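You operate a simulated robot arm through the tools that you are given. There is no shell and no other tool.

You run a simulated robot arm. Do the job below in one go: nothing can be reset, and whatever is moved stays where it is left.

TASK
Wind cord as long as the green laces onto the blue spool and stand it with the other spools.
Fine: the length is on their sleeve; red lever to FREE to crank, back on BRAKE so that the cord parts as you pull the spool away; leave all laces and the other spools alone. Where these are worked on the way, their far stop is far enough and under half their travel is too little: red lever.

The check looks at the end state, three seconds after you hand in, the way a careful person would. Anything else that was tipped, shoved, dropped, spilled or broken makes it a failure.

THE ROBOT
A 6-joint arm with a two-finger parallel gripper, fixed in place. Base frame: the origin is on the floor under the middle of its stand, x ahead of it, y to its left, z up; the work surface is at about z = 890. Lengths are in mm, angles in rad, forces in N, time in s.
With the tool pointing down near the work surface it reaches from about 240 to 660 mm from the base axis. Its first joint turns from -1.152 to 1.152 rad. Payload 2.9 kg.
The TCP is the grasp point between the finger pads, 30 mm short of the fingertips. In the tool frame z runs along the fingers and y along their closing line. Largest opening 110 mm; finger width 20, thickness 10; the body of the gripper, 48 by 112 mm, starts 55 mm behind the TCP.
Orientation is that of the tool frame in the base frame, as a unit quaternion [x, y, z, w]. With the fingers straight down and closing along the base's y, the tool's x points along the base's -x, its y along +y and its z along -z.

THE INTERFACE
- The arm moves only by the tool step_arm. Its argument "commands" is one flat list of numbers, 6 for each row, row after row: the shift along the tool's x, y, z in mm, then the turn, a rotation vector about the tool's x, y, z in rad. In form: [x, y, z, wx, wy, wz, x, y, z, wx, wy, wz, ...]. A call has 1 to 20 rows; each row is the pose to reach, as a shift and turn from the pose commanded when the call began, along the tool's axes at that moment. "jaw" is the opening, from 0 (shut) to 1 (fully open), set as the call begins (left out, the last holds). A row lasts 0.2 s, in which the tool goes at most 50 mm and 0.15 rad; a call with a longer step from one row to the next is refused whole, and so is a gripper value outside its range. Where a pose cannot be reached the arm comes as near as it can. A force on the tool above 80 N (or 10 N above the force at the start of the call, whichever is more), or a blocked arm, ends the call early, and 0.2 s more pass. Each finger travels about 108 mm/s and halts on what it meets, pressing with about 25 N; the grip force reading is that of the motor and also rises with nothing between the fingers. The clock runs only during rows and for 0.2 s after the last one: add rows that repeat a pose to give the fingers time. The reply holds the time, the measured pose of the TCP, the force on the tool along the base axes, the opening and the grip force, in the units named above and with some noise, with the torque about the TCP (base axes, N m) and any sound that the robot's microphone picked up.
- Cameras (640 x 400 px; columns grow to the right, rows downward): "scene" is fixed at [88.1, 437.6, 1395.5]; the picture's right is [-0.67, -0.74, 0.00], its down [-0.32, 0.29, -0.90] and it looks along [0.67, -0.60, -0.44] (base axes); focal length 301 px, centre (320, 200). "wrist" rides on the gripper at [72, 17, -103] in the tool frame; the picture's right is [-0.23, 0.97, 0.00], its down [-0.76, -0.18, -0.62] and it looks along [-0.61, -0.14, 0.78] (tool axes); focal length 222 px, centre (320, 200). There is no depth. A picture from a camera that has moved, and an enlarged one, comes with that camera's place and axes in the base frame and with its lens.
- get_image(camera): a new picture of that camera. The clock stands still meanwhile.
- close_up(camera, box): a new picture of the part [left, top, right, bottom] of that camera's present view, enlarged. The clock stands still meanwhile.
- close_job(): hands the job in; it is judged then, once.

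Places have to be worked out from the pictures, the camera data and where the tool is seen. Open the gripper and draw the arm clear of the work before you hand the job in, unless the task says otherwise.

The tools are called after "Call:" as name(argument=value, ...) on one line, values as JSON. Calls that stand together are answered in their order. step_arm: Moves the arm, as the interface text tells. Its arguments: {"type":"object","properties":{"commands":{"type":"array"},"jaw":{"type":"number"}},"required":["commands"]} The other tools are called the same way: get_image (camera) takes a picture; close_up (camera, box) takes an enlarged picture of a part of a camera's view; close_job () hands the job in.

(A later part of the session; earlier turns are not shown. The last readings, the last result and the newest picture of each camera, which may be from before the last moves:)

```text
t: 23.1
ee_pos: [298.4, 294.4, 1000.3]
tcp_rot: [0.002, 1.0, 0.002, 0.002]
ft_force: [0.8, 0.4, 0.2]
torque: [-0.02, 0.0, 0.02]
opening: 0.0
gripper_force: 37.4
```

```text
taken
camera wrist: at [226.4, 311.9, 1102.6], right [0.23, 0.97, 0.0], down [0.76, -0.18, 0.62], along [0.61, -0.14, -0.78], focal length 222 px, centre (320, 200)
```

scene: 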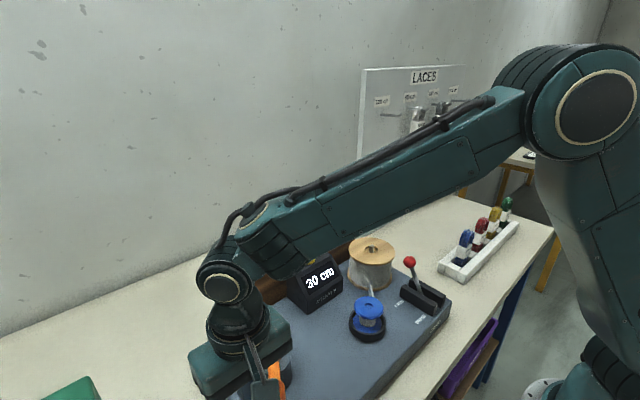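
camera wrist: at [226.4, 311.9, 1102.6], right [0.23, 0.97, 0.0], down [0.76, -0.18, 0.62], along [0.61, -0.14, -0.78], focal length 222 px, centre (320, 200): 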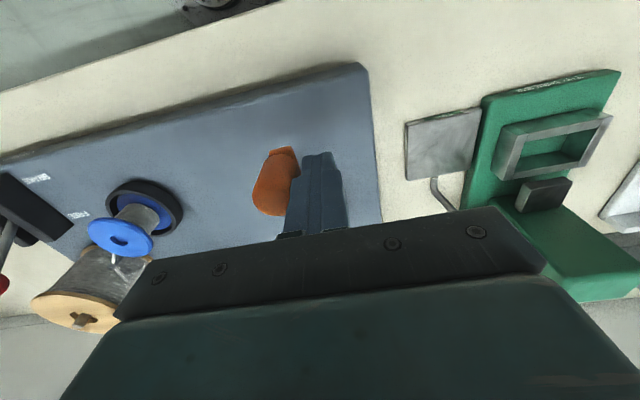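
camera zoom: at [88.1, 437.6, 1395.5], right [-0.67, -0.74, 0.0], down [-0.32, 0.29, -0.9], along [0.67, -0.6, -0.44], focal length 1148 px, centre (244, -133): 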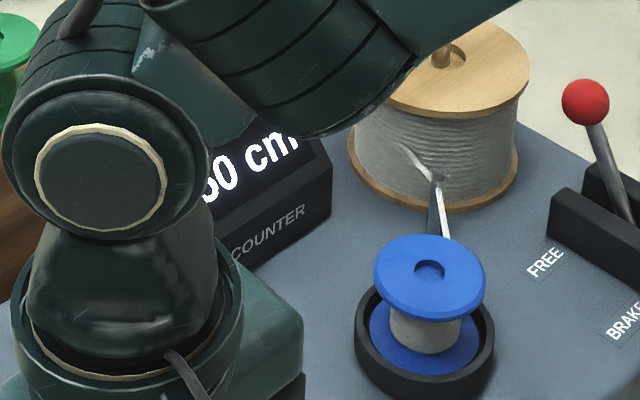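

The first digit is half hidden; zoom further.

Call:
close_up(camera="scene", box=[310, 255, 350, 305])

Call:
close_up(camera="wrist", box=[230, 130, 370, 240])

```text
8.00 times, centred on (330, 280) of scene
camera zoom: at [88.1, 437.6, 1395.5], right [-0.67, -0.74, 0.0], down [-0.32, 0.29, -0.9], along [0.67, -0.6, -0.44], focal length 2410 px, centre (240, -440)
```

zoom: 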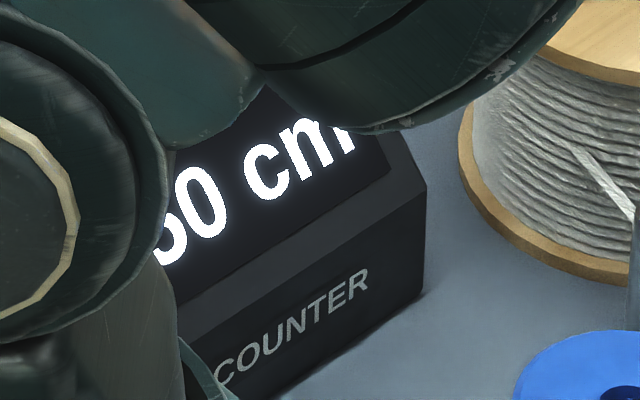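

```text
3.64 times, centred on (300, 185) of wrist
camera zoom: at [226.4, 311.9, 1102.6], right [0.23, 0.97, 0.0], down [0.76, -0.18, 0.62], along [0.61, -0.14, -0.78], focal length 808 px, centre (393, 254)
```

zoom: 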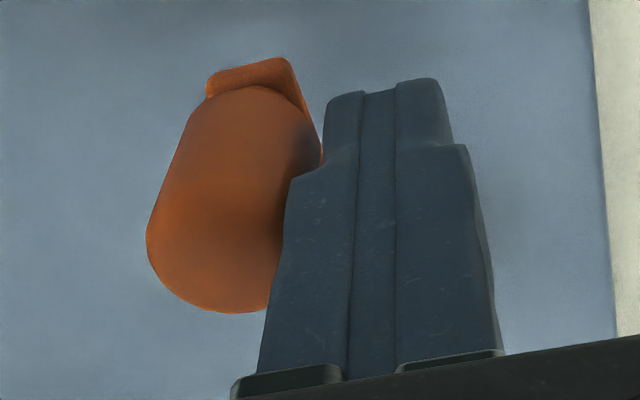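

It could be 30 or 50. I back off the handle and rise to read the counter with the wrist camera.

Call:
step_arm(commands=[0, 8, 0, 0, 0, 0, 0, 10, -45, 0, 0, 0, 0, 10, -90, 0, 0, 0, 0, 10, -135, 0, 0, 0, 0, 10, -135, 0, 0, 0])

Call:
get_image(camera="wrist")

Call:
get_image(camera="scene")

```text
t: 24.3
ee_pos: [298.5, 302.7, 1135.5]
tcp_rot: [0.001, 1.0, 0.002, 0.002]
ft_force: [0.0, -0.1, 0.3]
torque: [-0.03, 0.0, 0.02]
opening: 0.1
gripper_force: 38.2
```

```text
taken
camera wrist: at [226.1, 321.2, 1238.6], right [0.23, 0.97, 0.0], down [0.76, -0.18, 0.62], along [0.61, -0.14, -0.78], focal length 222 px, centre (320, 200)
```

wrist: 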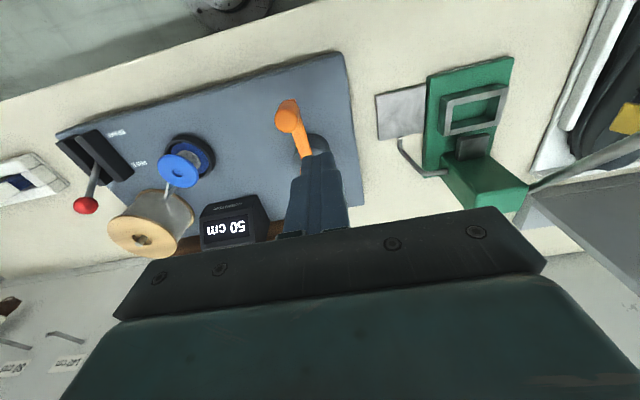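

```text
taken
```

scene: 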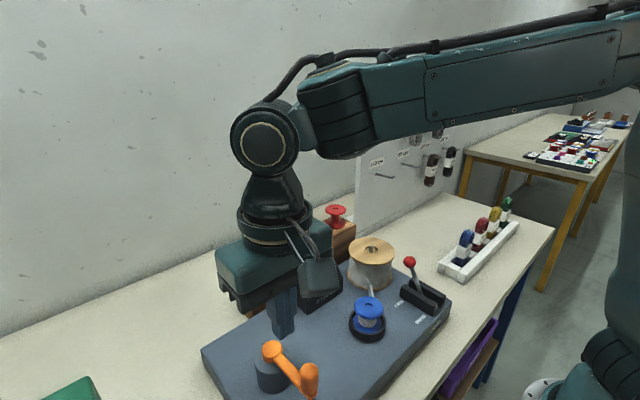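

Call:
close_up(camera="wrist", box=[190, 190, 280, 250])

Call:
close_up(camera="wrist", box=[250, 80, 350, 180])

Call:
close_up(camera="scene", box=[240, 320, 340, 400])

```text
6.67 times, centred on (235, 220) of wrist
camera zoom: at [226.1, 321.2, 1238.6], right [0.23, 0.97, 0.0], down [0.76, -0.18, 0.62], along [0.61, -0.14, -0.78], focal length 1481 px, centre (887, 67)
```

zoom: 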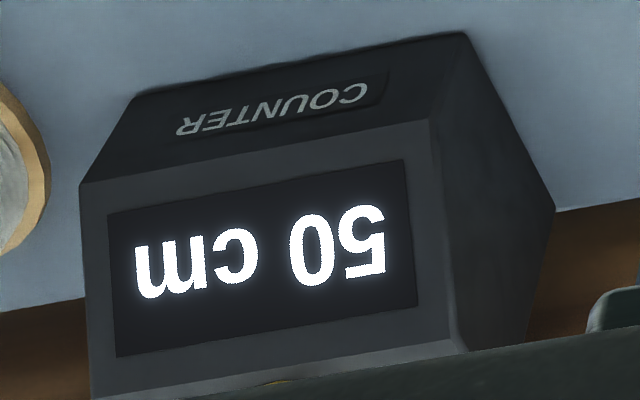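

```text
4.00 times, centred on (300, 130) of wrist
camera zoom: at [226.1, 321.2, 1238.6], right [0.23, 0.97, 0.0], down [0.76, -0.18, 0.62], along [0.61, -0.14, -0.78], focal length 888 px, centre (400, 480)
```

zoom: 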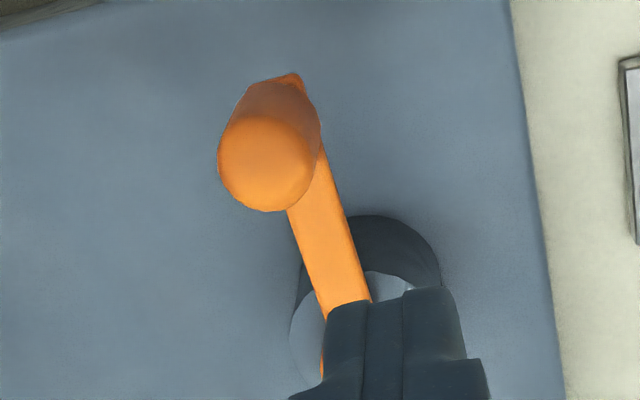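

```text
5.00 times, centred on (290, 360) of scene
camera zoom: at [88.1, 437.6, 1395.5], right [-0.67, -0.74, 0.0], down [-0.32, 0.29, -0.9], along [0.67, -0.6, -0.44], focal length 1506 px, centre (470, -600)
```

zoom: 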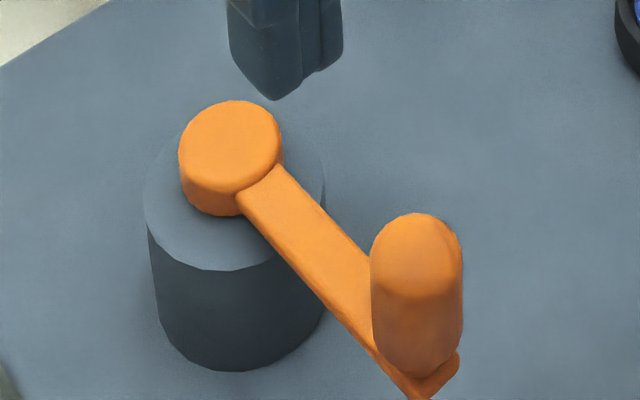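

Counter clearly reads 50 cm, with the handle at ≈181°. The display seems to step in 10s. I go down behind the handle again, push slowly to ≈195°, back off and rise to read it.

Call:
step_arm(commands=[0, 0, 45, 0, 0, 0, 0, 0, 90, 0, 0, 0, 0, 0, 135, 0, 0, 0, 2.2, -8, 135, 0, 0, 0, 2.5, -12, 135, 0, 0, 0, 2.8, -16, 135, 0, 0, 0, 2.8, -20, 135, 0, 0, 0, 2.5, -24, 135, 0, 0, 0, 2, -28, 135, 0, 0, 0, 1.2, -32, 135, 0, 0, 0, 0, -36, 135, 0, 0, 0, 0, -28, 135, 0, 0, 0, 0, -26, 90, 0, 0, 0, 0, -26, 45, 0, 0, 0, 0, -26, 0, 0, 0, 0, 0, -26, 0, 0, 0, 0])

Call:
get_image(camera="wrist")

```text
t: 27.7
ee_pos: [295.5, 278.9, 1133.3]
tcp_rot: [0.002, 1.0, 0.002, 0.002]
ft_force: [0.2, 0.2, -0.3]
torque: [0.0, 0.0, -0.01]
opening: 0.0
gripper_force: 38.0
```

```text
taken
camera wrist: at [223.8, 296.4, 1236.9], right [0.23, 0.97, 0.0], down [0.76, -0.18, 0.62], along [0.61, -0.14, -0.78], focal length 222 px, centre (320, 200)
```

wrist: 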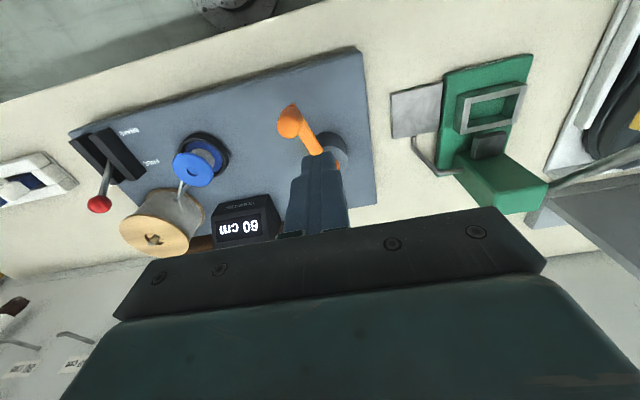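

Call:
close_up(camera="wrist", box=[200, 190, 290, 250])

Call:
close_up(camera="wrist", box=[260, 90, 360, 190])

Call:
close_up(camera="scene", box=[240, 320, 340, 400])

```text
6.67 times, centred on (245, 220) of wrist
camera zoom: at [223.8, 296.4, 1236.9], right [0.23, 0.97, 0.0], down [0.76, -0.18, 0.62], along [0.61, -0.14, -0.78], focal length 1481 px, centre (820, 67)
```

zoom: 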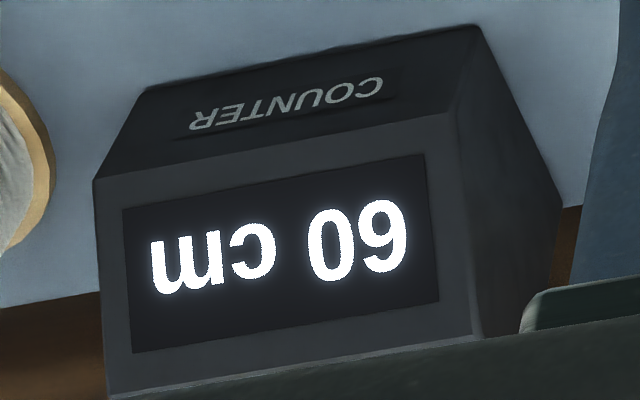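

```text
4.00 times, centred on (310, 140) of wrist
camera zoom: at [223.8, 296.4, 1236.9], right [0.23, 0.97, 0.0], down [0.76, -0.18, 0.62], along [0.61, -0.14, -0.78], focal length 888 px, centre (360, 440)
```

zoom: 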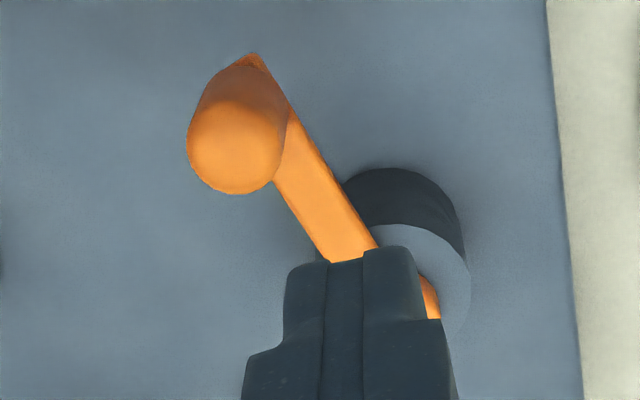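

```text
5.00 times, centred on (290, 360) of scene
camera zoom: at [88.1, 437.6, 1395.5], right [-0.67, -0.74, 0.0], down [-0.32, 0.29, -0.9], along [0.67, -0.6, -0.44], focal length 1506 px, centre (470, -600)
```

zoom: 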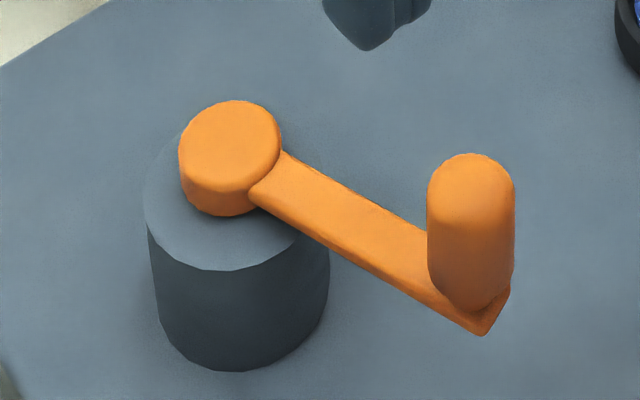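

60 cm at ≈195°. Next slow push to ≈220° (expect 70 cm), then rise to read.

Call:
step_arm(commands=[0, 0, 45, 0, 0, 0, 0, 0, 90, 0, 0, 0, 0, 0, 135, 0, 0, 0, 0, -6.8, 135, 0, 0, 0, -1.8, -12.8, 135, 0, 0, 0, -2.8, -17.8, 135, 0, 0, 0, -4.3, -21.6, 135, 0, 0, 0, -5.7, -25.4, 135, 0, 0, 0, -7.6, -29, 135, 0, 0, 0, -9.5, -32.7, 135, 0, 0, 0, -11.7, -36.2, 135, 0, 0, 0, -13.9, -39.7, 135, 0, 0, 0, -16.4, -43, 135, 0, 0, 0, -18.9, -46.2, 135, 0, 0, 0, -17, -38, 135, 0, 0, 0, -17, -36, 90, 0, 0, 0, -17, -36, 45, 0, 0, 0, -17, -36, 0, 0, 0, 0, -17, -36, 0, 0, 0, 0])

Call:
get_image(camera="wrist")

Call:
close_up(camera="wrist", box=[200, 180, 300, 250])

Call:
close_up(camera="wrist", box=[260, 90, 380, 190])

```text
t: 31.7
ee_pos: [314.5, 242.7, 1135.2]
tcp_rot: [0.002, 1.0, 0.002, 0.002]
ft_force: [0.6, 0.2, 0.3]
torque: [0.01, 0.03, -0.01]
opening: 0.0
gripper_force: 37.3
```

```text
taken
camera wrist: at [242.1, 259.8, 1237.3], right [0.23, 0.97, 0.0], down [0.76, -0.18, 0.62], along [0.61, -0.14, -0.78], focal length 222 px, centre (320, 200)
```

wrist: 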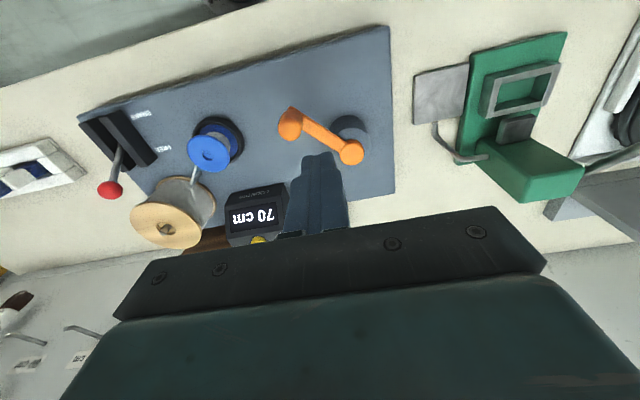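

```text
5.71 times, centred on (250, 215) of wrist
camera zoom: at [242.1, 259.8, 1237.3], right [0.23, 0.97, 0.0], down [0.76, -0.18, 0.62], along [0.61, -0.14, -0.78], focal length 1269 px, centre (720, 114)
```

zoom: 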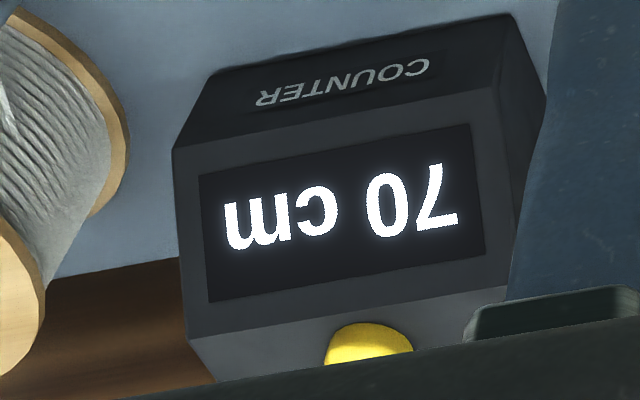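

```text
4.00 times, centred on (320, 140) of wrist
camera zoom: at [242.1, 259.8, 1237.3], right [0.23, 0.97, 0.0], down [0.76, -0.18, 0.62], along [0.61, -0.14, -0.78], focal length 888 px, centre (320, 440)
```

zoom: 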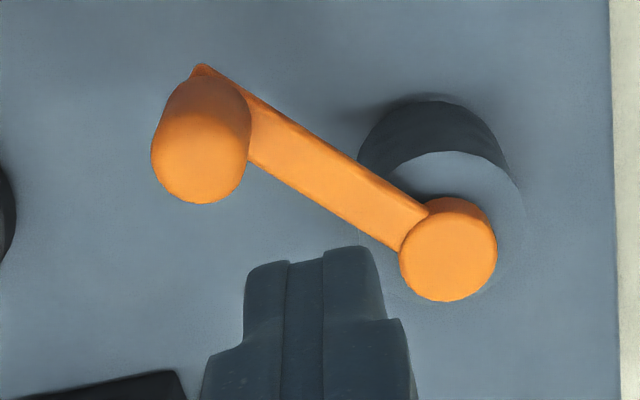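

70 cm at ≈220.5°. Now small increments: push to ≈226° and read.

Call:
step_arm(commands=[0, 0, 45, 0, 0, 0, 0, 0, 90, 0, 0, 0, 0, 0, 135, 0, 0, 0, -1.8, -6.8, 135, 0, 0, 0, -4, -11.3, 135, 0, 0, 0, -5.2, -13.8, 135, 0, 0, 0, -6.8, -15.8, 135, 0, 0, 0, -8.7, -17.5, 135, 0, 0, 0, -7, -9, 135, 0, 0, 0, -7, -7, 90, 0, 0, 0, -7, -7, 45, 0, 0, 0, -7, -7, 0, 0, 0, 0, -7, -7, 0, 0, 0, 0])

Call:
close_up(camera="wrist", box=[200, 180, 300, 250])

Call:
close_up(camera="wrist", box=[260, 90, 380, 190])

```text
t: 34.5
ee_pos: [323.9, 235.0, 1135.0]
tcp_rot: [0.002, 1.0, 0.001, 0.001]
ft_force: [-0.8, 0.6, 0.2]
torque: [0.01, 0.01, 0.0]
opening: 0.0
gripper_force: 38.1
```

```text
5.71 times, centred on (250, 215) of wrist
camera zoom: at [251.6, 252.2, 1238.8], right [0.23, 0.97, 0.0], down [0.76, -0.18, 0.63], along [0.61, -0.14, -0.78], focal length 1269 px, centre (720, 114)
```

zoom: 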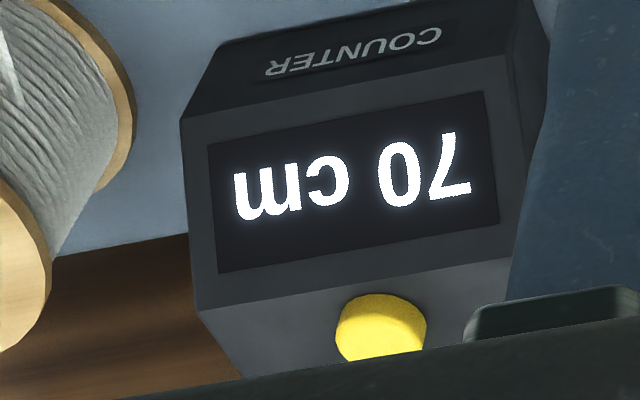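

```text
4.00 times, centred on (320, 140) of wrist
camera zoom: at [251.6, 252.2, 1238.8], right [0.23, 0.97, 0.0], down [0.76, -0.18, 0.63], along [0.61, -0.14, -0.78], focal length 888 px, centre (320, 440)
```

zoom: 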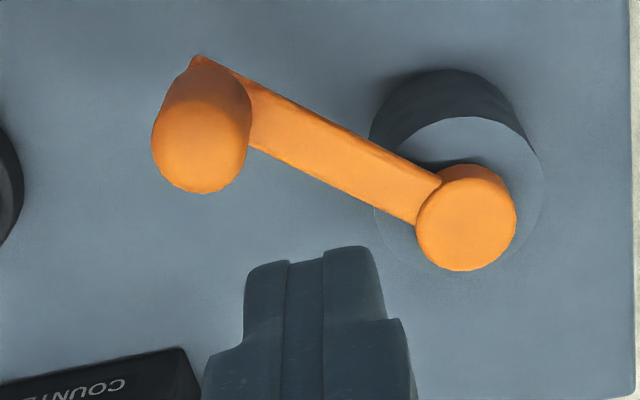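

Still 70 cm at ≈226.5°. Push to ≈229.5° and read.

Call:
step_arm(commands=[0, 0, 45, 0, 0, 0, 0, 0, 90, 0, 0, 0, 0, 0, 135, 0, 0, 0, -1.8, -5.8, 135, 0, 0, 0, -3.8, -9.3, 135, 0, 0, 0, -4.8, -11.8, 135, 0, 0, 0, -5.8, -14.4, 135, 0, 0, 0, -5, -6, 135, 0, 0, 0, -5, -4, 90, 0, 0, 0, -5, -4, 45, 0, 0, 0, -5, -4, 0, 0, 0, 0, -5, -4, 0, 0, 0, 0])

Call:
close_up(camera="wrist", box=[200, 180, 300, 250])

Call:
close_up(camera="wrist", box=[260, 90, 380, 190])

```text
t: 37.1
ee_pos: [327.1, 230.2, 1134.3]
tcp_rot: [0.002, 1.0, 0.002, 0.001]
ft_force: [-0.1, 0.2, -0.6]
torque: [-0.02, 0.02, 0.01]
opening: 0.2
gripper_force: 37.6
```

```text
5.71 times, centred on (250, 215) of wrist
camera zoom: at [254.1, 248.1, 1236.9], right [0.23, 0.97, 0.0], down [0.76, -0.18, 0.62], along [0.61, -0.14, -0.78], focal length 1269 px, centre (720, 114)
```

zoom: 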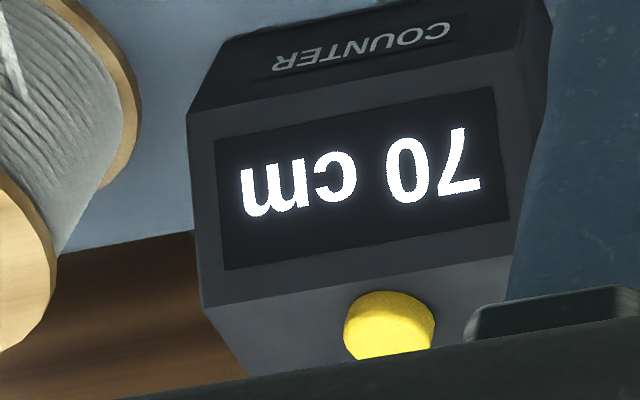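

```text
4.00 times, centred on (320, 140) of wrist
camera zoom: at [254.1, 248.1, 1236.9], right [0.23, 0.97, 0.0], down [0.76, -0.18, 0.62], along [0.61, -0.14, -0.78], focal length 888 px, centre (320, 440)
```

zoom: 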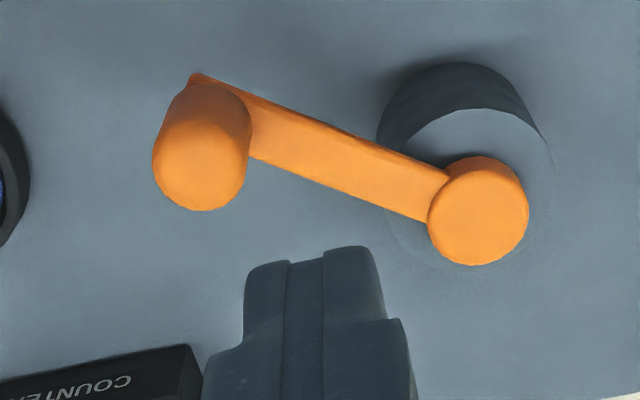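

Still 70 cm at ≈231°. Another ~3°.

Call:
step_arm(commands=[0, 0, 45, 0, 0, 0, 0, 0, 90, 0, 0, 0, 0, 0, 135, 0, 0, 0, -1.8, -5.8, 135, 0, 0, 0, -3.8, -9.8, 135, 0, 0, 0, -5.8, -12.8, 135, 0, 0, 0, -7.4, -15.4, 135, 0, 0, 0, -6.5, -7, 135, 0, 0, 0, -6.5, -5, 90, 0, 0, 0, -6.5, -5, 45, 0, 0, 0, -6.5, -5, 0, 0, 0, 0, -6.5, -5, 0, 0, 0, 0])

Call:
close_up(camera="wrist", box=[200, 180, 300, 250])

Call:
close_up(camera="wrist", box=[260, 90, 380, 190])

```text
t: 39.7
ee_pos: [331.2, 227.1, 1132.1]
tcp_rot: [0.002, 1.0, 0.002, 0.002]
ft_force: [-0.2, -0.8, 0.5]
torque: [0.0, -0.05, -0.03]
opening: 0.0
gripper_force: 37.7
```

```text
5.71 times, centred on (250, 215) of wrist
camera zoom: at [258.3, 244.1, 1235.4], right [0.23, 0.97, 0.0], down [0.76, -0.18, 0.62], along [0.61, -0.14, -0.78], focal length 1269 px, centre (720, 114)
```

zoom: 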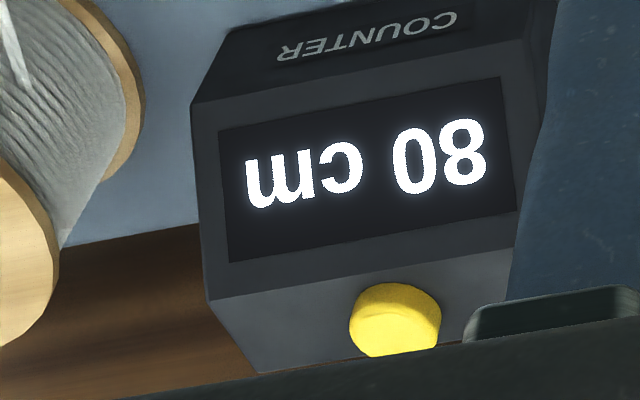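

```text
4.00 times, centred on (320, 140) of wrist
camera zoom: at [258.3, 244.1, 1235.4], right [0.23, 0.97, 0.0], down [0.76, -0.18, 0.62], along [0.61, -0.14, -0.78], focal length 888 px, centre (320, 440)
```

zoom: 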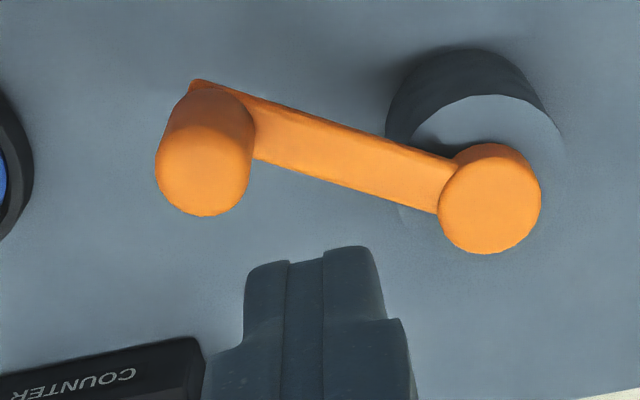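

80 cm now shows, at ≈235° (it changed between ≈231.8° and ≈235°, bins ≈20° wide). To sit safely inside the bin I nudge only ~3° more, then re-read.

Call:
step_arm(commands=[0, 0, 45, 0, 0, 0, 0, 0, 90, 0, 0, 0, 0, 0, 135, 0, 0, 0, -1.3, -5.8, 135, 0, 0, 0, -3.3, -9.3, 135, 0, 0, 0, -4.3, -11.3, 135, 0, 0, 0, -5, -13.2, 135, 0, 0, 0, -4.5, -5, 135, 0, 0, 0, -4.5, -3, 90, 0, 0, 0, -4.5, -3, 45, 0, 0, 0, -4.5, -3, 0, 0, 0, 0, -4.5, -3, 0, 0, 0, 0])

Call:
close_up(camera="wrist", box=[200, 180, 300, 250])

Call:
close_up(camera="wrist", box=[260, 90, 380, 190])

```text
t: 42.3
ee_pos: [340.1, 222.2, 1133.4]
tcp_rot: [0.002, 1.0, 0.002, 0.002]
ft_force: [-0.2, -0.4, 0.2]
torque: [-0.01, 0.02, 0.01]
opening: 0.0
gripper_force: 38.0
```

```text
5.71 times, centred on (250, 215) of wrist
camera zoom: at [268.0, 240.4, 1236.5], right [0.23, 0.97, 0.0], down [0.76, -0.18, 0.62], along [0.61, -0.14, -0.78], focal length 1269 px, centre (720, 114)
```

zoom: 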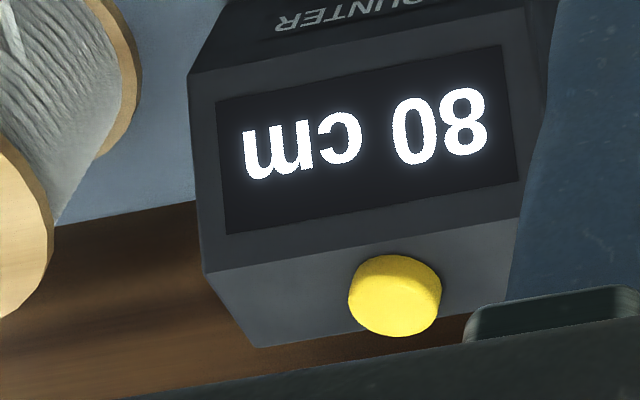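

```text
4.00 times, centred on (320, 140) of wrist
camera zoom: at [268.0, 240.4, 1236.5], right [0.23, 0.97, 0.0], down [0.76, -0.18, 0.62], along [0.61, -0.14, -0.78], focal length 888 px, centre (320, 440)
```

zoom: 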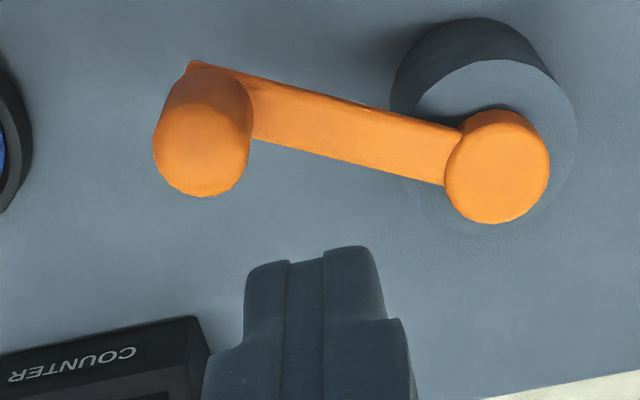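

80 cm confirmed with handle at ≈239°. Now back to the lever: ball at FREE ≈(359,-79,975). The supply spool leaves too little room for closed fingers behind the ball, so first I'll grip the ball and drag it off the stop, then push from behind. Moving above it.

Call:
step_arm(commands=[0, -45, 0, 0, 0, 0, -3, -90, 0, 0, 0, 0, -6, -135, 0, 0, 0, 0, -10, -180, 10, 0, 0, 0, -14, -225, 30, 0, 0, 0, -17, -270, 50, 0, 0, 0, -19, -302.8, 65, 0, 0, 0, -19, -302.8, 65, 0, 0, 0], jaw=0.5)

Call:
get_image(camera="wrist")

Call:
get_image(camera="scene")

```text
t: 44.1
ee_pos: [357.5, -81.7, 1067.5]
tcp_rot: [0.002, 1.0, 0.002, 0.002]
ft_force: [0.0, -0.1, -0.1]
torque: [0.02, 0.04, -0.02]
opening: 55.1
gripper_force: 0.2
```

```text
taken
camera wrist: at [284.4, -63.5, 1170.5], right [0.23, 0.97, 0.0], down [0.76, -0.18, 0.62], along [0.61, -0.14, -0.78], focal length 222 px, centre (320, 200)
```

wrist: 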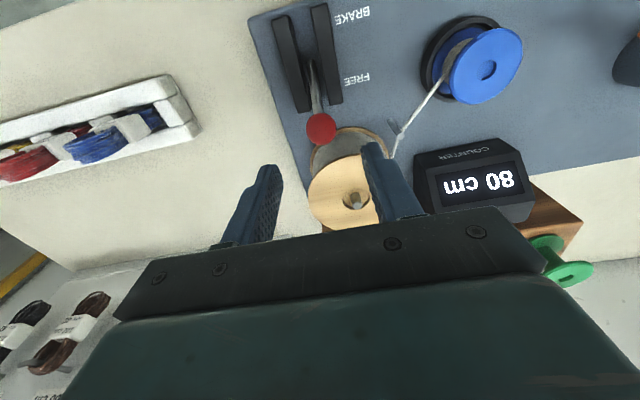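

```text
taken
```

scene: 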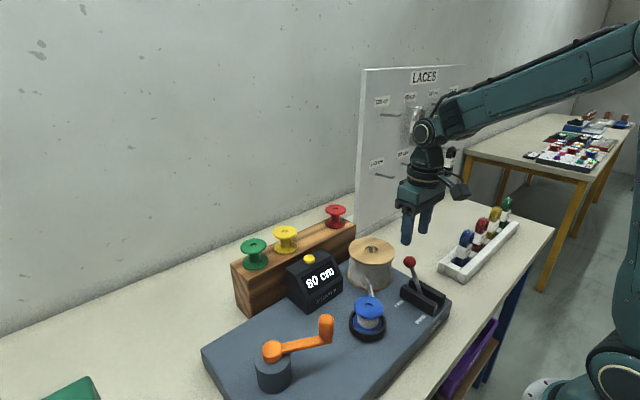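

The counter shows 80 cm from both views. A close-up of ball, supply spool, pin and cord for positions.

Call:
close_up(camera="wrist", box=[270, 60, 430, 220])

Call:
close_up(camera="wrist", box=[380, 0, 540, 140])

Call:
close_up(camera="scene", box=[330, 230, 460, 350])

```text
2.50 times, centred on (350, 140) of wrist
camera zoom: at [284.4, -63.5, 1170.5], right [0.23, 0.97, 0.0], down [0.76, -0.18, 0.62], along [0.61, -0.14, -0.78], focal length 555 px, centre (245, 350)
```

zoom: 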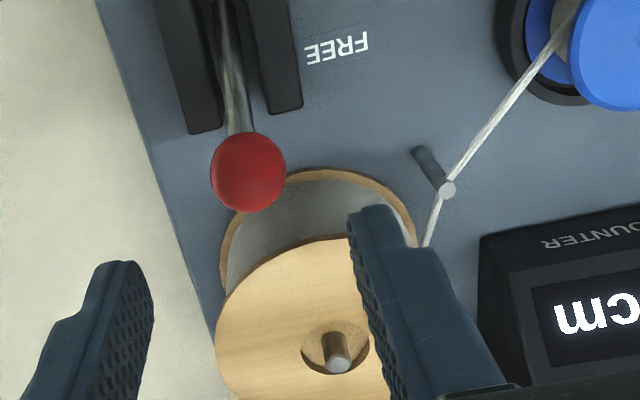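

```text
2.86 times, centred on (460, 70) of wrist
camera zoom: at [284.4, -63.5, 1170.5], right [0.23, 0.97, 0.0], down [0.76, -0.18, 0.62], along [0.61, -0.14, -0.78], focal length 635 px, centre (-80, 571)
```

zoom: 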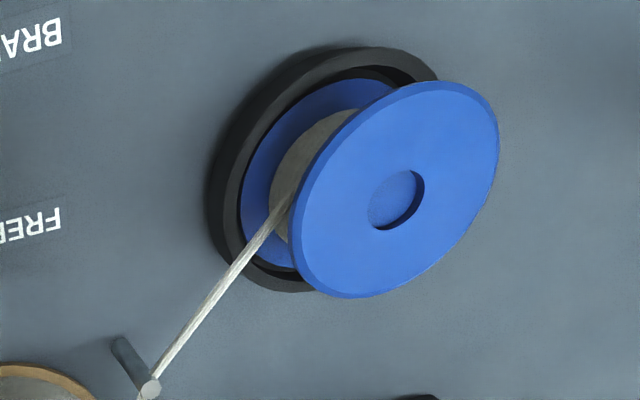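

```text
3.33 times, centred on (395, 290) of scene
camera zoom: at [88.1, 437.6, 1395.5], right [-0.67, -0.74, 0.0], down [-0.32, 0.29, -0.9], along [0.67, -0.6, -0.44], focal length 1004 px, centre (70, -100)
```

zoom: 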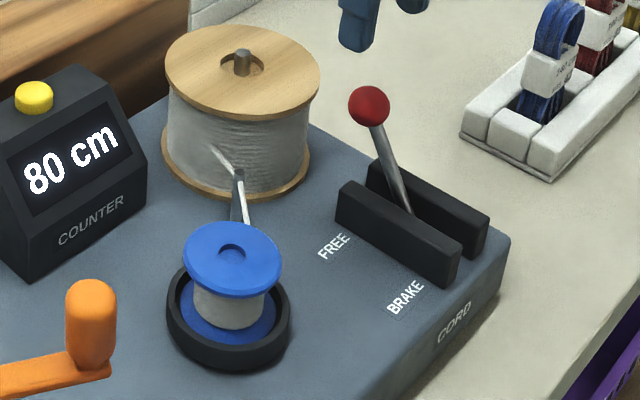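

Ball at (356.5,-79,976), straight under the TCP. Descend around it with the jaw open.

Call:
step_arm(commands=[1, 0, 30, 0, 0, 0, 2, 0, 60, 0, 0, 0, 2, 1, 91, 0, 0, 0, 2, 1, 91, 0, 0, 0], jaw=0.5)

Call:
get_image(camera="wrist")

```text
t: 45.1
ee_pos: [355.7, -80.1, 976.3]
tcp_rot: [0.002, 1.0, 0.002, 0.002]
ft_force: [-0.7, 0.0, 0.5]
torque: [0.02, 0.0, 0.0]
opening: 55.0
gripper_force: 0.0
```

```text
taken
camera wrist: at [282.7, -62.6, 1078.8], right [0.23, 0.97, 0.0], down [0.76, -0.18, 0.63], along [0.61, -0.14, -0.78], focal length 222 px, centre (320, 200)
```

wrist: 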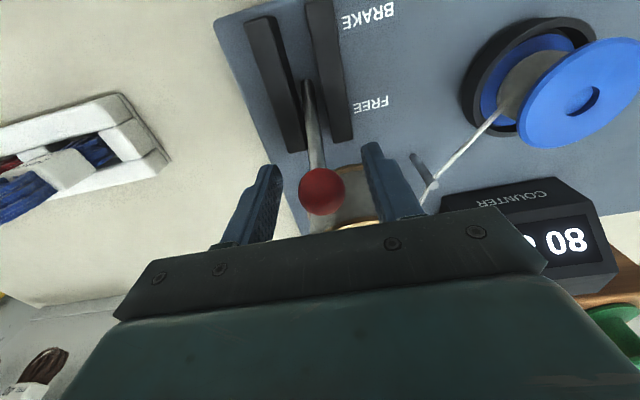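

Ball centred between the fingers. I close and drag it slowly along its arc toward the middle (−x).

Call:
step_arm(commands=[0, 0, 0, 0, 0, 0, 0, 0, 0, 0, 0, 0, 0, 0, 0, 0, 0, 0, 4, 0, -2, 0, 0, 0, 7, 0, -3.6, 0, 0, 0, 10, 0, -4.8, 0, 0, 0, 12.4, 0, -5.7, 0, 0, 0, 15, 0, -6.7, 0, 0, 0, 18, 0, -7.6, 0, 0, 0, 21, 0, -8.4, 0, 0, 0, 23.7, 0, -9, 0, 0, 0, 26.5, 0, -9.5, 0, 0, 0, 29.4, 0, -10, 0, 0, 0], jaw=0.0)

Call:
get_image(camera="wrist")

```text
t: 47.9
ee_pos: [328.5, -80.3, 987.5]
tcp_rot: [0.003, 1.0, 0.0, 0.006]
ft_force: [15.6, -26.0, 1.4]
torque: [-0.08, -1.25, -0.13]
opening: 26.3
gripper_force: 45.3
```

```text
taken
camera wrist: at [254.7, -61.4, 1089.7], right [0.23, 0.97, 0.0], down [0.75, -0.18, 0.63], along [0.62, -0.15, -0.77], focal length 222 px, centre (320, 200)
```

wrist: 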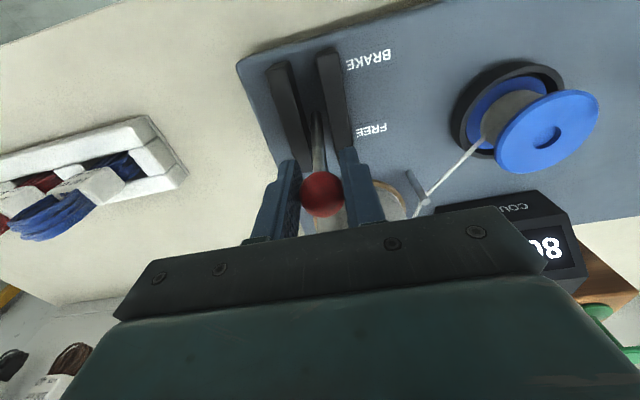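

The ball is still firmly held at x≈329. I continue the arc through the middle to the BRAKE side, shifting y by −1 mm to relieve the side load.

Call:
step_arm(commands=[5.8, -1, -0.5, 0, 0, 0, 11.7, -1, -0.8, 0, 0, 0, 17.5, -1, -0.5, 0, 0, 0, 23.4, -1, 0, 0, 0, 0, 29.1, -1, 1, 0, 0, 0, 34.8, -1, 2.4, 0, 0, 0, 40.4, -1, 4.2, 0, 0, 0, 45.8, -1, 6.4, 0, 0, 0, 50.5, -1, 8.8, 0, 0, 0])

Call:
get_image(camera="wrist")

Call:
close_up(camera="scene", box=[340, 220, 500, 340])

```text
t: 49.9
ee_pos: [275.1, -79.2, 977.0]
tcp_rot: [0.002, 1.0, 0.002, 0.002]
ft_force: [0.6, -0.1, 0.3]
torque: [-0.02, -0.02, -0.01]
opening: 0.1
gripper_force: 37.9
```

```text
taken
camera wrist: at [202.4, -61.1, 1080.6], right [0.23, 0.97, 0.01], down [0.76, -0.18, 0.62], along [0.61, -0.14, -0.78], focal length 222 px, centre (320, 200)
```

wrist: 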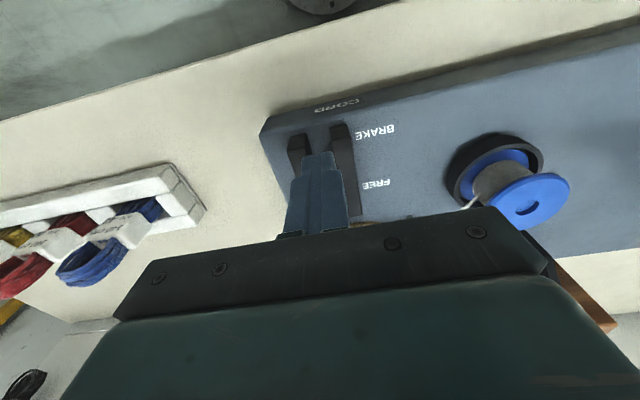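

```text
3.33 times, centred on (420, 280) of scene
camera zoom: at [88.1, 437.6, 1395.5], right [-0.67, -0.74, 0.0], down [-0.32, 0.29, -0.9], along [0.67, -0.6, -0.44], focal length 1004 px, centre (-13, -67)
```

zoom: 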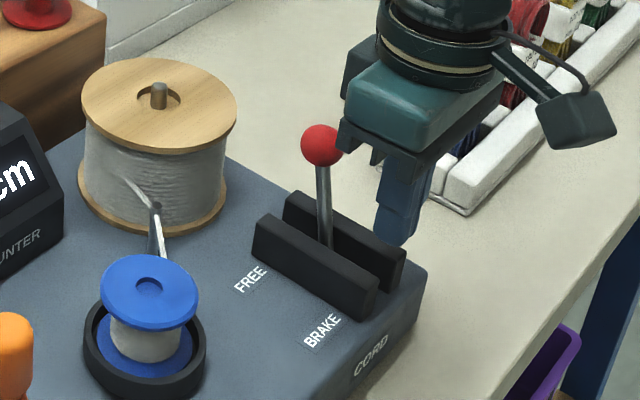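

The ball slipped off near the middle again; lever sits slightly on the FREE side (ball ≈(333,-79,985)). Now there's room behind it: I go up, over and down on its +x side with closed fingers.

Call:
step_arm(commands=[0, 0, -37, 0, 0, 0, 0, 0, -75, 0, 0, 0, -45, 0, -75, 0, 0, 0, -89, 0, -75, 0, 0, 0, -89, 0, -42, 0, 0, 0, -89, 0, -10, 0, 0, 0, -89, 0, -10, 0, 0, 0], jaw=0.0)

Call:
get_image(camera="wrist")

Call:
close_up(camera="scene", box=[340, 220, 500, 340])

```text
t: 51.5
ee_pos: [364.2, -78.9, 985.6]
tcp_rot: [0.001, 1.0, 0.001, 0.002]
ft_force: [0.2, 0.4, 0.2]
torque: [0.01, -0.03, 0.02]
opening: 0.2
gripper_force: 37.5
```

```text
taken
camera wrist: at [291.2, -61.6, 1089.6], right [0.23, 0.97, 0.0], down [0.76, -0.18, 0.62], along [0.61, -0.14, -0.78], focal length 222 px, centre (320, 200)
```

wrist: 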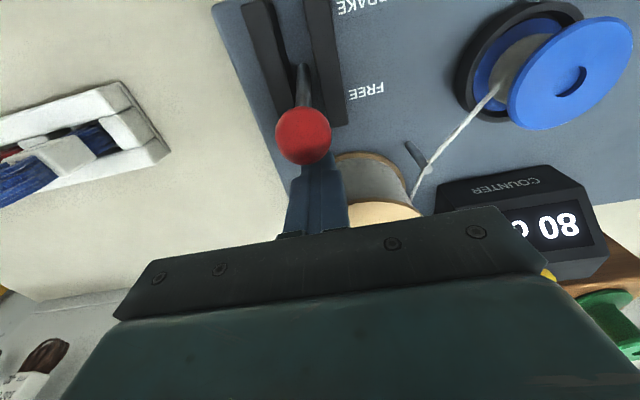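

```text
3.33 times, centred on (420, 280) of scene
camera zoom: at [88.1, 437.6, 1395.5], right [-0.67, -0.74, 0.0], down [-0.32, 0.29, -0.9], along [0.67, -0.6, -0.44], focal length 1004 px, centre (-13, -67)
```

zoom: 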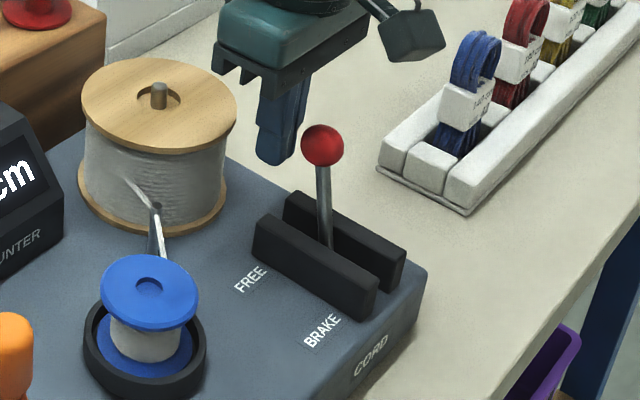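

Fingers are on the +x side of the ball. I push −x toward BRAKE.

Call:
step_arm(commands=[8, 0, 0, 0, 0, 0, 16, 0, 0, 0, 0, 0, 24, 0, 0, 0, 0, 0, 32, 0, 0, 0, 0, 0, 40, 0, 1, 0, 0, 0, 47, 0, 2, 0, 0, 0, 54, 0, 4, 0, 0, 0, 60, 0, 5, 0, 0, 0])

Call:
close_up(camera="scene", box=[340, 220, 500, 340])

Call:
get_image(camera="wrist")

```text
t: 53.3
ee_pos: [304.4, -79.5, 982.4]
tcp_rot: [0.002, 1.0, 0.001, 0.002]
ft_force: [0.0, -0.4, -0.2]
torque: [0.0, 0.0, 0.0]
opening: 0.2
gripper_force: 37.9
```

```text
3.33 times, centred on (420, 280) of scene
camera zoom: at [88.1, 437.6, 1395.5], right [-0.67, -0.74, 0.0], down [-0.32, 0.29, -0.9], along [0.67, -0.6, -0.44], focal length 1004 px, centre (-13, -67)
```

zoom: 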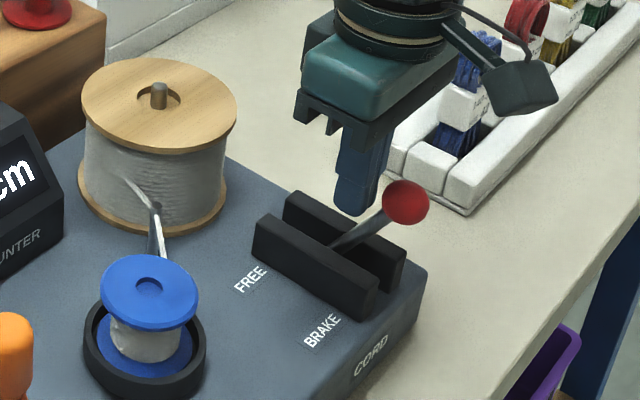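

```text
taken
camera wrist: at [231.1, -61.5, 1085.2], right [0.23, 0.97, 0.0], down [0.76, -0.18, 0.63], along [0.61, -0.14, -0.78], focal length 222 px, centre (320, 200)
```

wrist: 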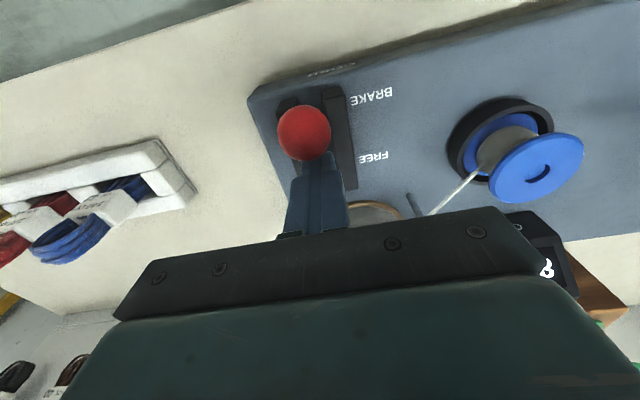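

The ball is back exactly at its initial BRAKE position (same pixel ray as at start). Next I rise, move above the blue spool (≈(349.5,70.5), top 949), turning the tool 90° about its axis so the fingers close along x (clear of the cord and of neighbours at the rack).

Call:
step_arm(commands=[0, 0, -45, 0, 0, 0, 0, 0, -94, 0, 0, 0, -4, 15, -94, 0, 0, 0.131, -8, 30, -94, 0, 0, 0.262, -12, 45, -94, 0, 0, 0.393, -16, 60, -94, 0, 0, 0.524, -20, 75, -94, 0, 0, 0.654, -24, 90, -94, 0, 0, 0.785, -28, 105, -94, 0, 0, 0.916, -32, 120, -94, 0, 0, 1.047, -36, 135, -94, 0, 0, 1.178, -40, 145, -94, 0, 0, 1.309, -44, 150, -94, 0, 0, 1.44, -44, 150, -94, 0, 0, 1.571, -44, 150, -94, 0, 0, 1.571], jaw=0.75)

Call:
get_image(camera="wrist")

Call:
get_image(camera="scene")

```text
t: 56.5
ee_pos: [348.0, 69.6, 1077.9]
tcp_rot: [0.708, 0.706, 0.003, -0.001]
ft_force: [0.3, 0.2, 0.0]
torque: [0.03, 0.0, -0.04]
opening: 82.5
gripper_force: 0.1
```

```text
taken
camera wrist: at [365.5, 143.7, 1181.1], right [0.97, -0.23, 0.0], down [-0.18, -0.76, 0.62], along [-0.14, -0.6, -0.78], focal length 222 px, centre (320, 200)
```

wrist: 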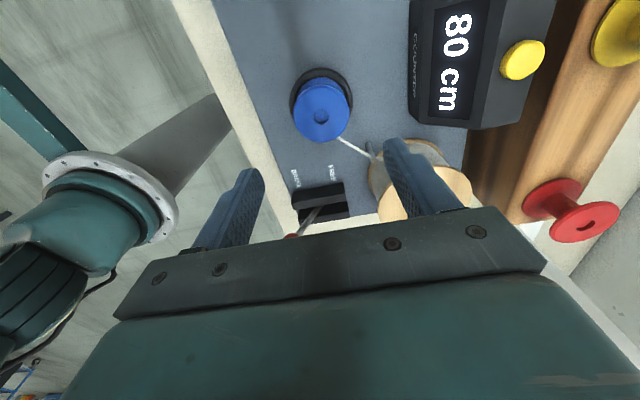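

```text
taken
```

scene: 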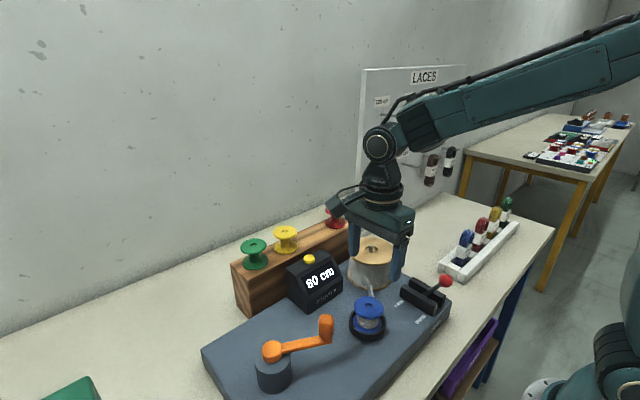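

The tool turned fine; the spool top projects to ≈(349,70,949), right under the TCP. Close-up to verify the cup, cord and free room for the fingers.

Call:
close_up(camera="wrist", box=[250, 40, 410, 240])

Call:
close_up(camera="scene", box=[330, 280, 410, 350])

```text
2.00 times, centred on (330, 140) of wrist
camera zoom: at [365.5, 143.7, 1181.1], right [0.97, -0.23, 0.0], down [-0.18, -0.76, 0.62], along [-0.14, -0.6, -0.78], focal length 444 px, centre (300, 320)
```

zoom: 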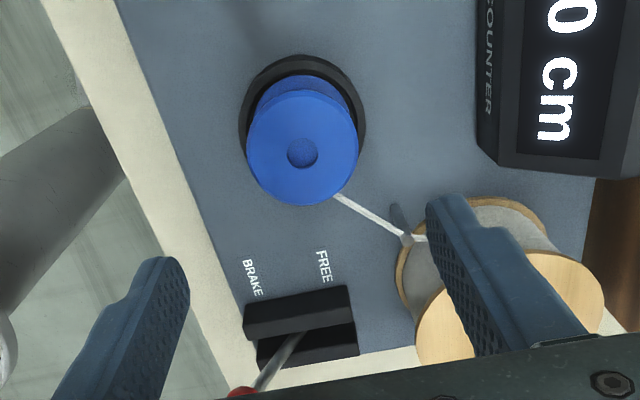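

```text
5.71 times, centred on (370, 315) of scene
camera zoom: at [88.1, 437.6, 1395.5], right [-0.67, -0.74, 0.0], down [-0.32, 0.29, -0.9], along [0.67, -0.6, -0.44], focal length 1721 px, centre (34, -457)
```

zoom: 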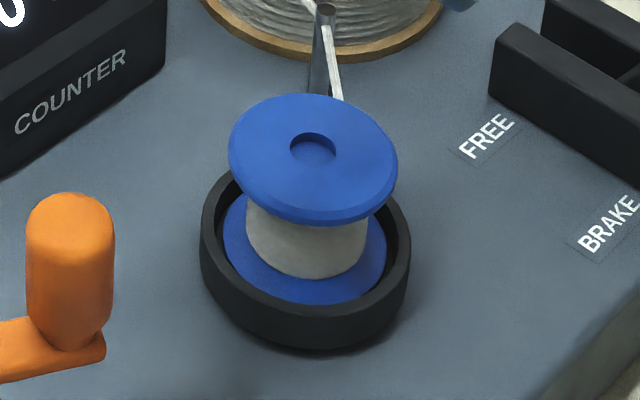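

Spool centre is within ~2 mm of the TCP; cup rim ≈905, so tips at ≈919 clear it. I descend to the top flange.

Call:
step_arm(commands=[-0.5, 0.5, 40, 0, 0, 0, -1, 1, 80, 0, 0, 0, -1.5, 1, 110, 0, 0, 0, -1.5, 1, 128, 0, 0, 0, -1.5, 1, 128, 0, 0, 0], jaw=0.75)

Call:
get_image(camera="wrist")

Call:
close_up(camera="scene", box=[310, 240, 430, 350])

```text
t: 57.7
ee_pos: [348.4, 70.6, 948.0]
tcp_rot: [0.708, 0.706, 0.003, 0.001]
ft_force: [0.2, -0.6, 0.2]
torque: [0.01, 0.0, 0.01]
opening: 82.5
gripper_force: 0.0
```

```text
taken
camera wrist: at [366.4, 142.6, 1051.3], right [0.97, -0.23, 0.0], down [-0.18, -0.76, 0.62], along [-0.14, -0.6, -0.78], focal length 222 px, centre (320, 200)
```

wrist: 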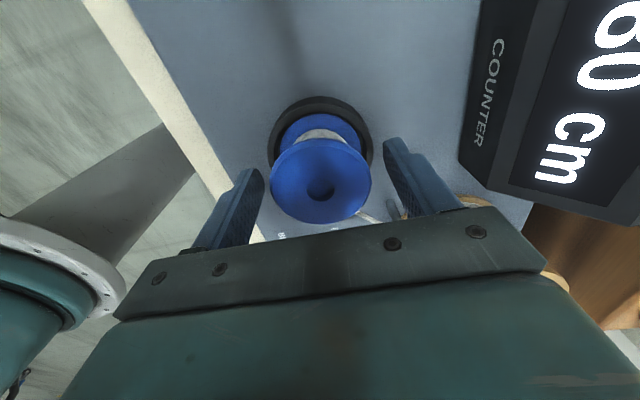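

```text
3.64 times, centred on (370, 295) of scene
camera zoom: at [88.1, 437.6, 1395.5], right [-0.67, -0.74, 0.0], down [-0.32, 0.29, -0.9], along [0.67, -0.6, -0.44], focal length 1095 px, centre (138, -146)
```

zoom: 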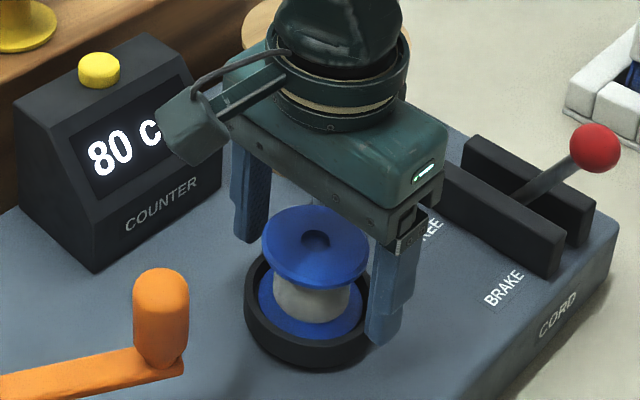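

Centred (hole at (320,191)). I close on the top flange.

Call:
step_arm(commands=[0, 0, 0, 0, 0, 0, 0, 0, 0, 0, 0, 0, 0, 0, 0, 0, 0, 0, 0, 0, 0, 0, 0, 0], jaw=0.0)

Call:
get_image(camera="wrist")

```text
t: 58.7
ee_pos: [349.5, 70.5, 948.1]
tcp_rot: [0.708, 0.706, 0.002, 0.0]
ft_force: [1.1, 0.1, -0.1]
torque: [0.01, 0.0, 0.02]
opening: 56.8
gripper_force: 25.3
```

```text
taken
camera wrist: at [366.4, 142.7, 1051.6], right [0.97, -0.23, 0.0], down [-0.18, -0.76, 0.62], along [-0.14, -0.6, -0.78], focal length 222 px, centre (320, 200)
```

wrist: 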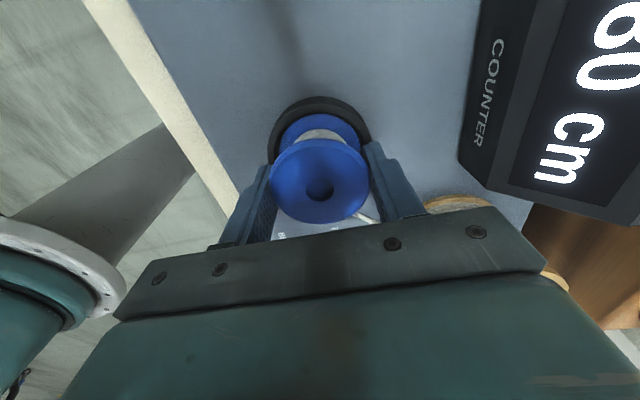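

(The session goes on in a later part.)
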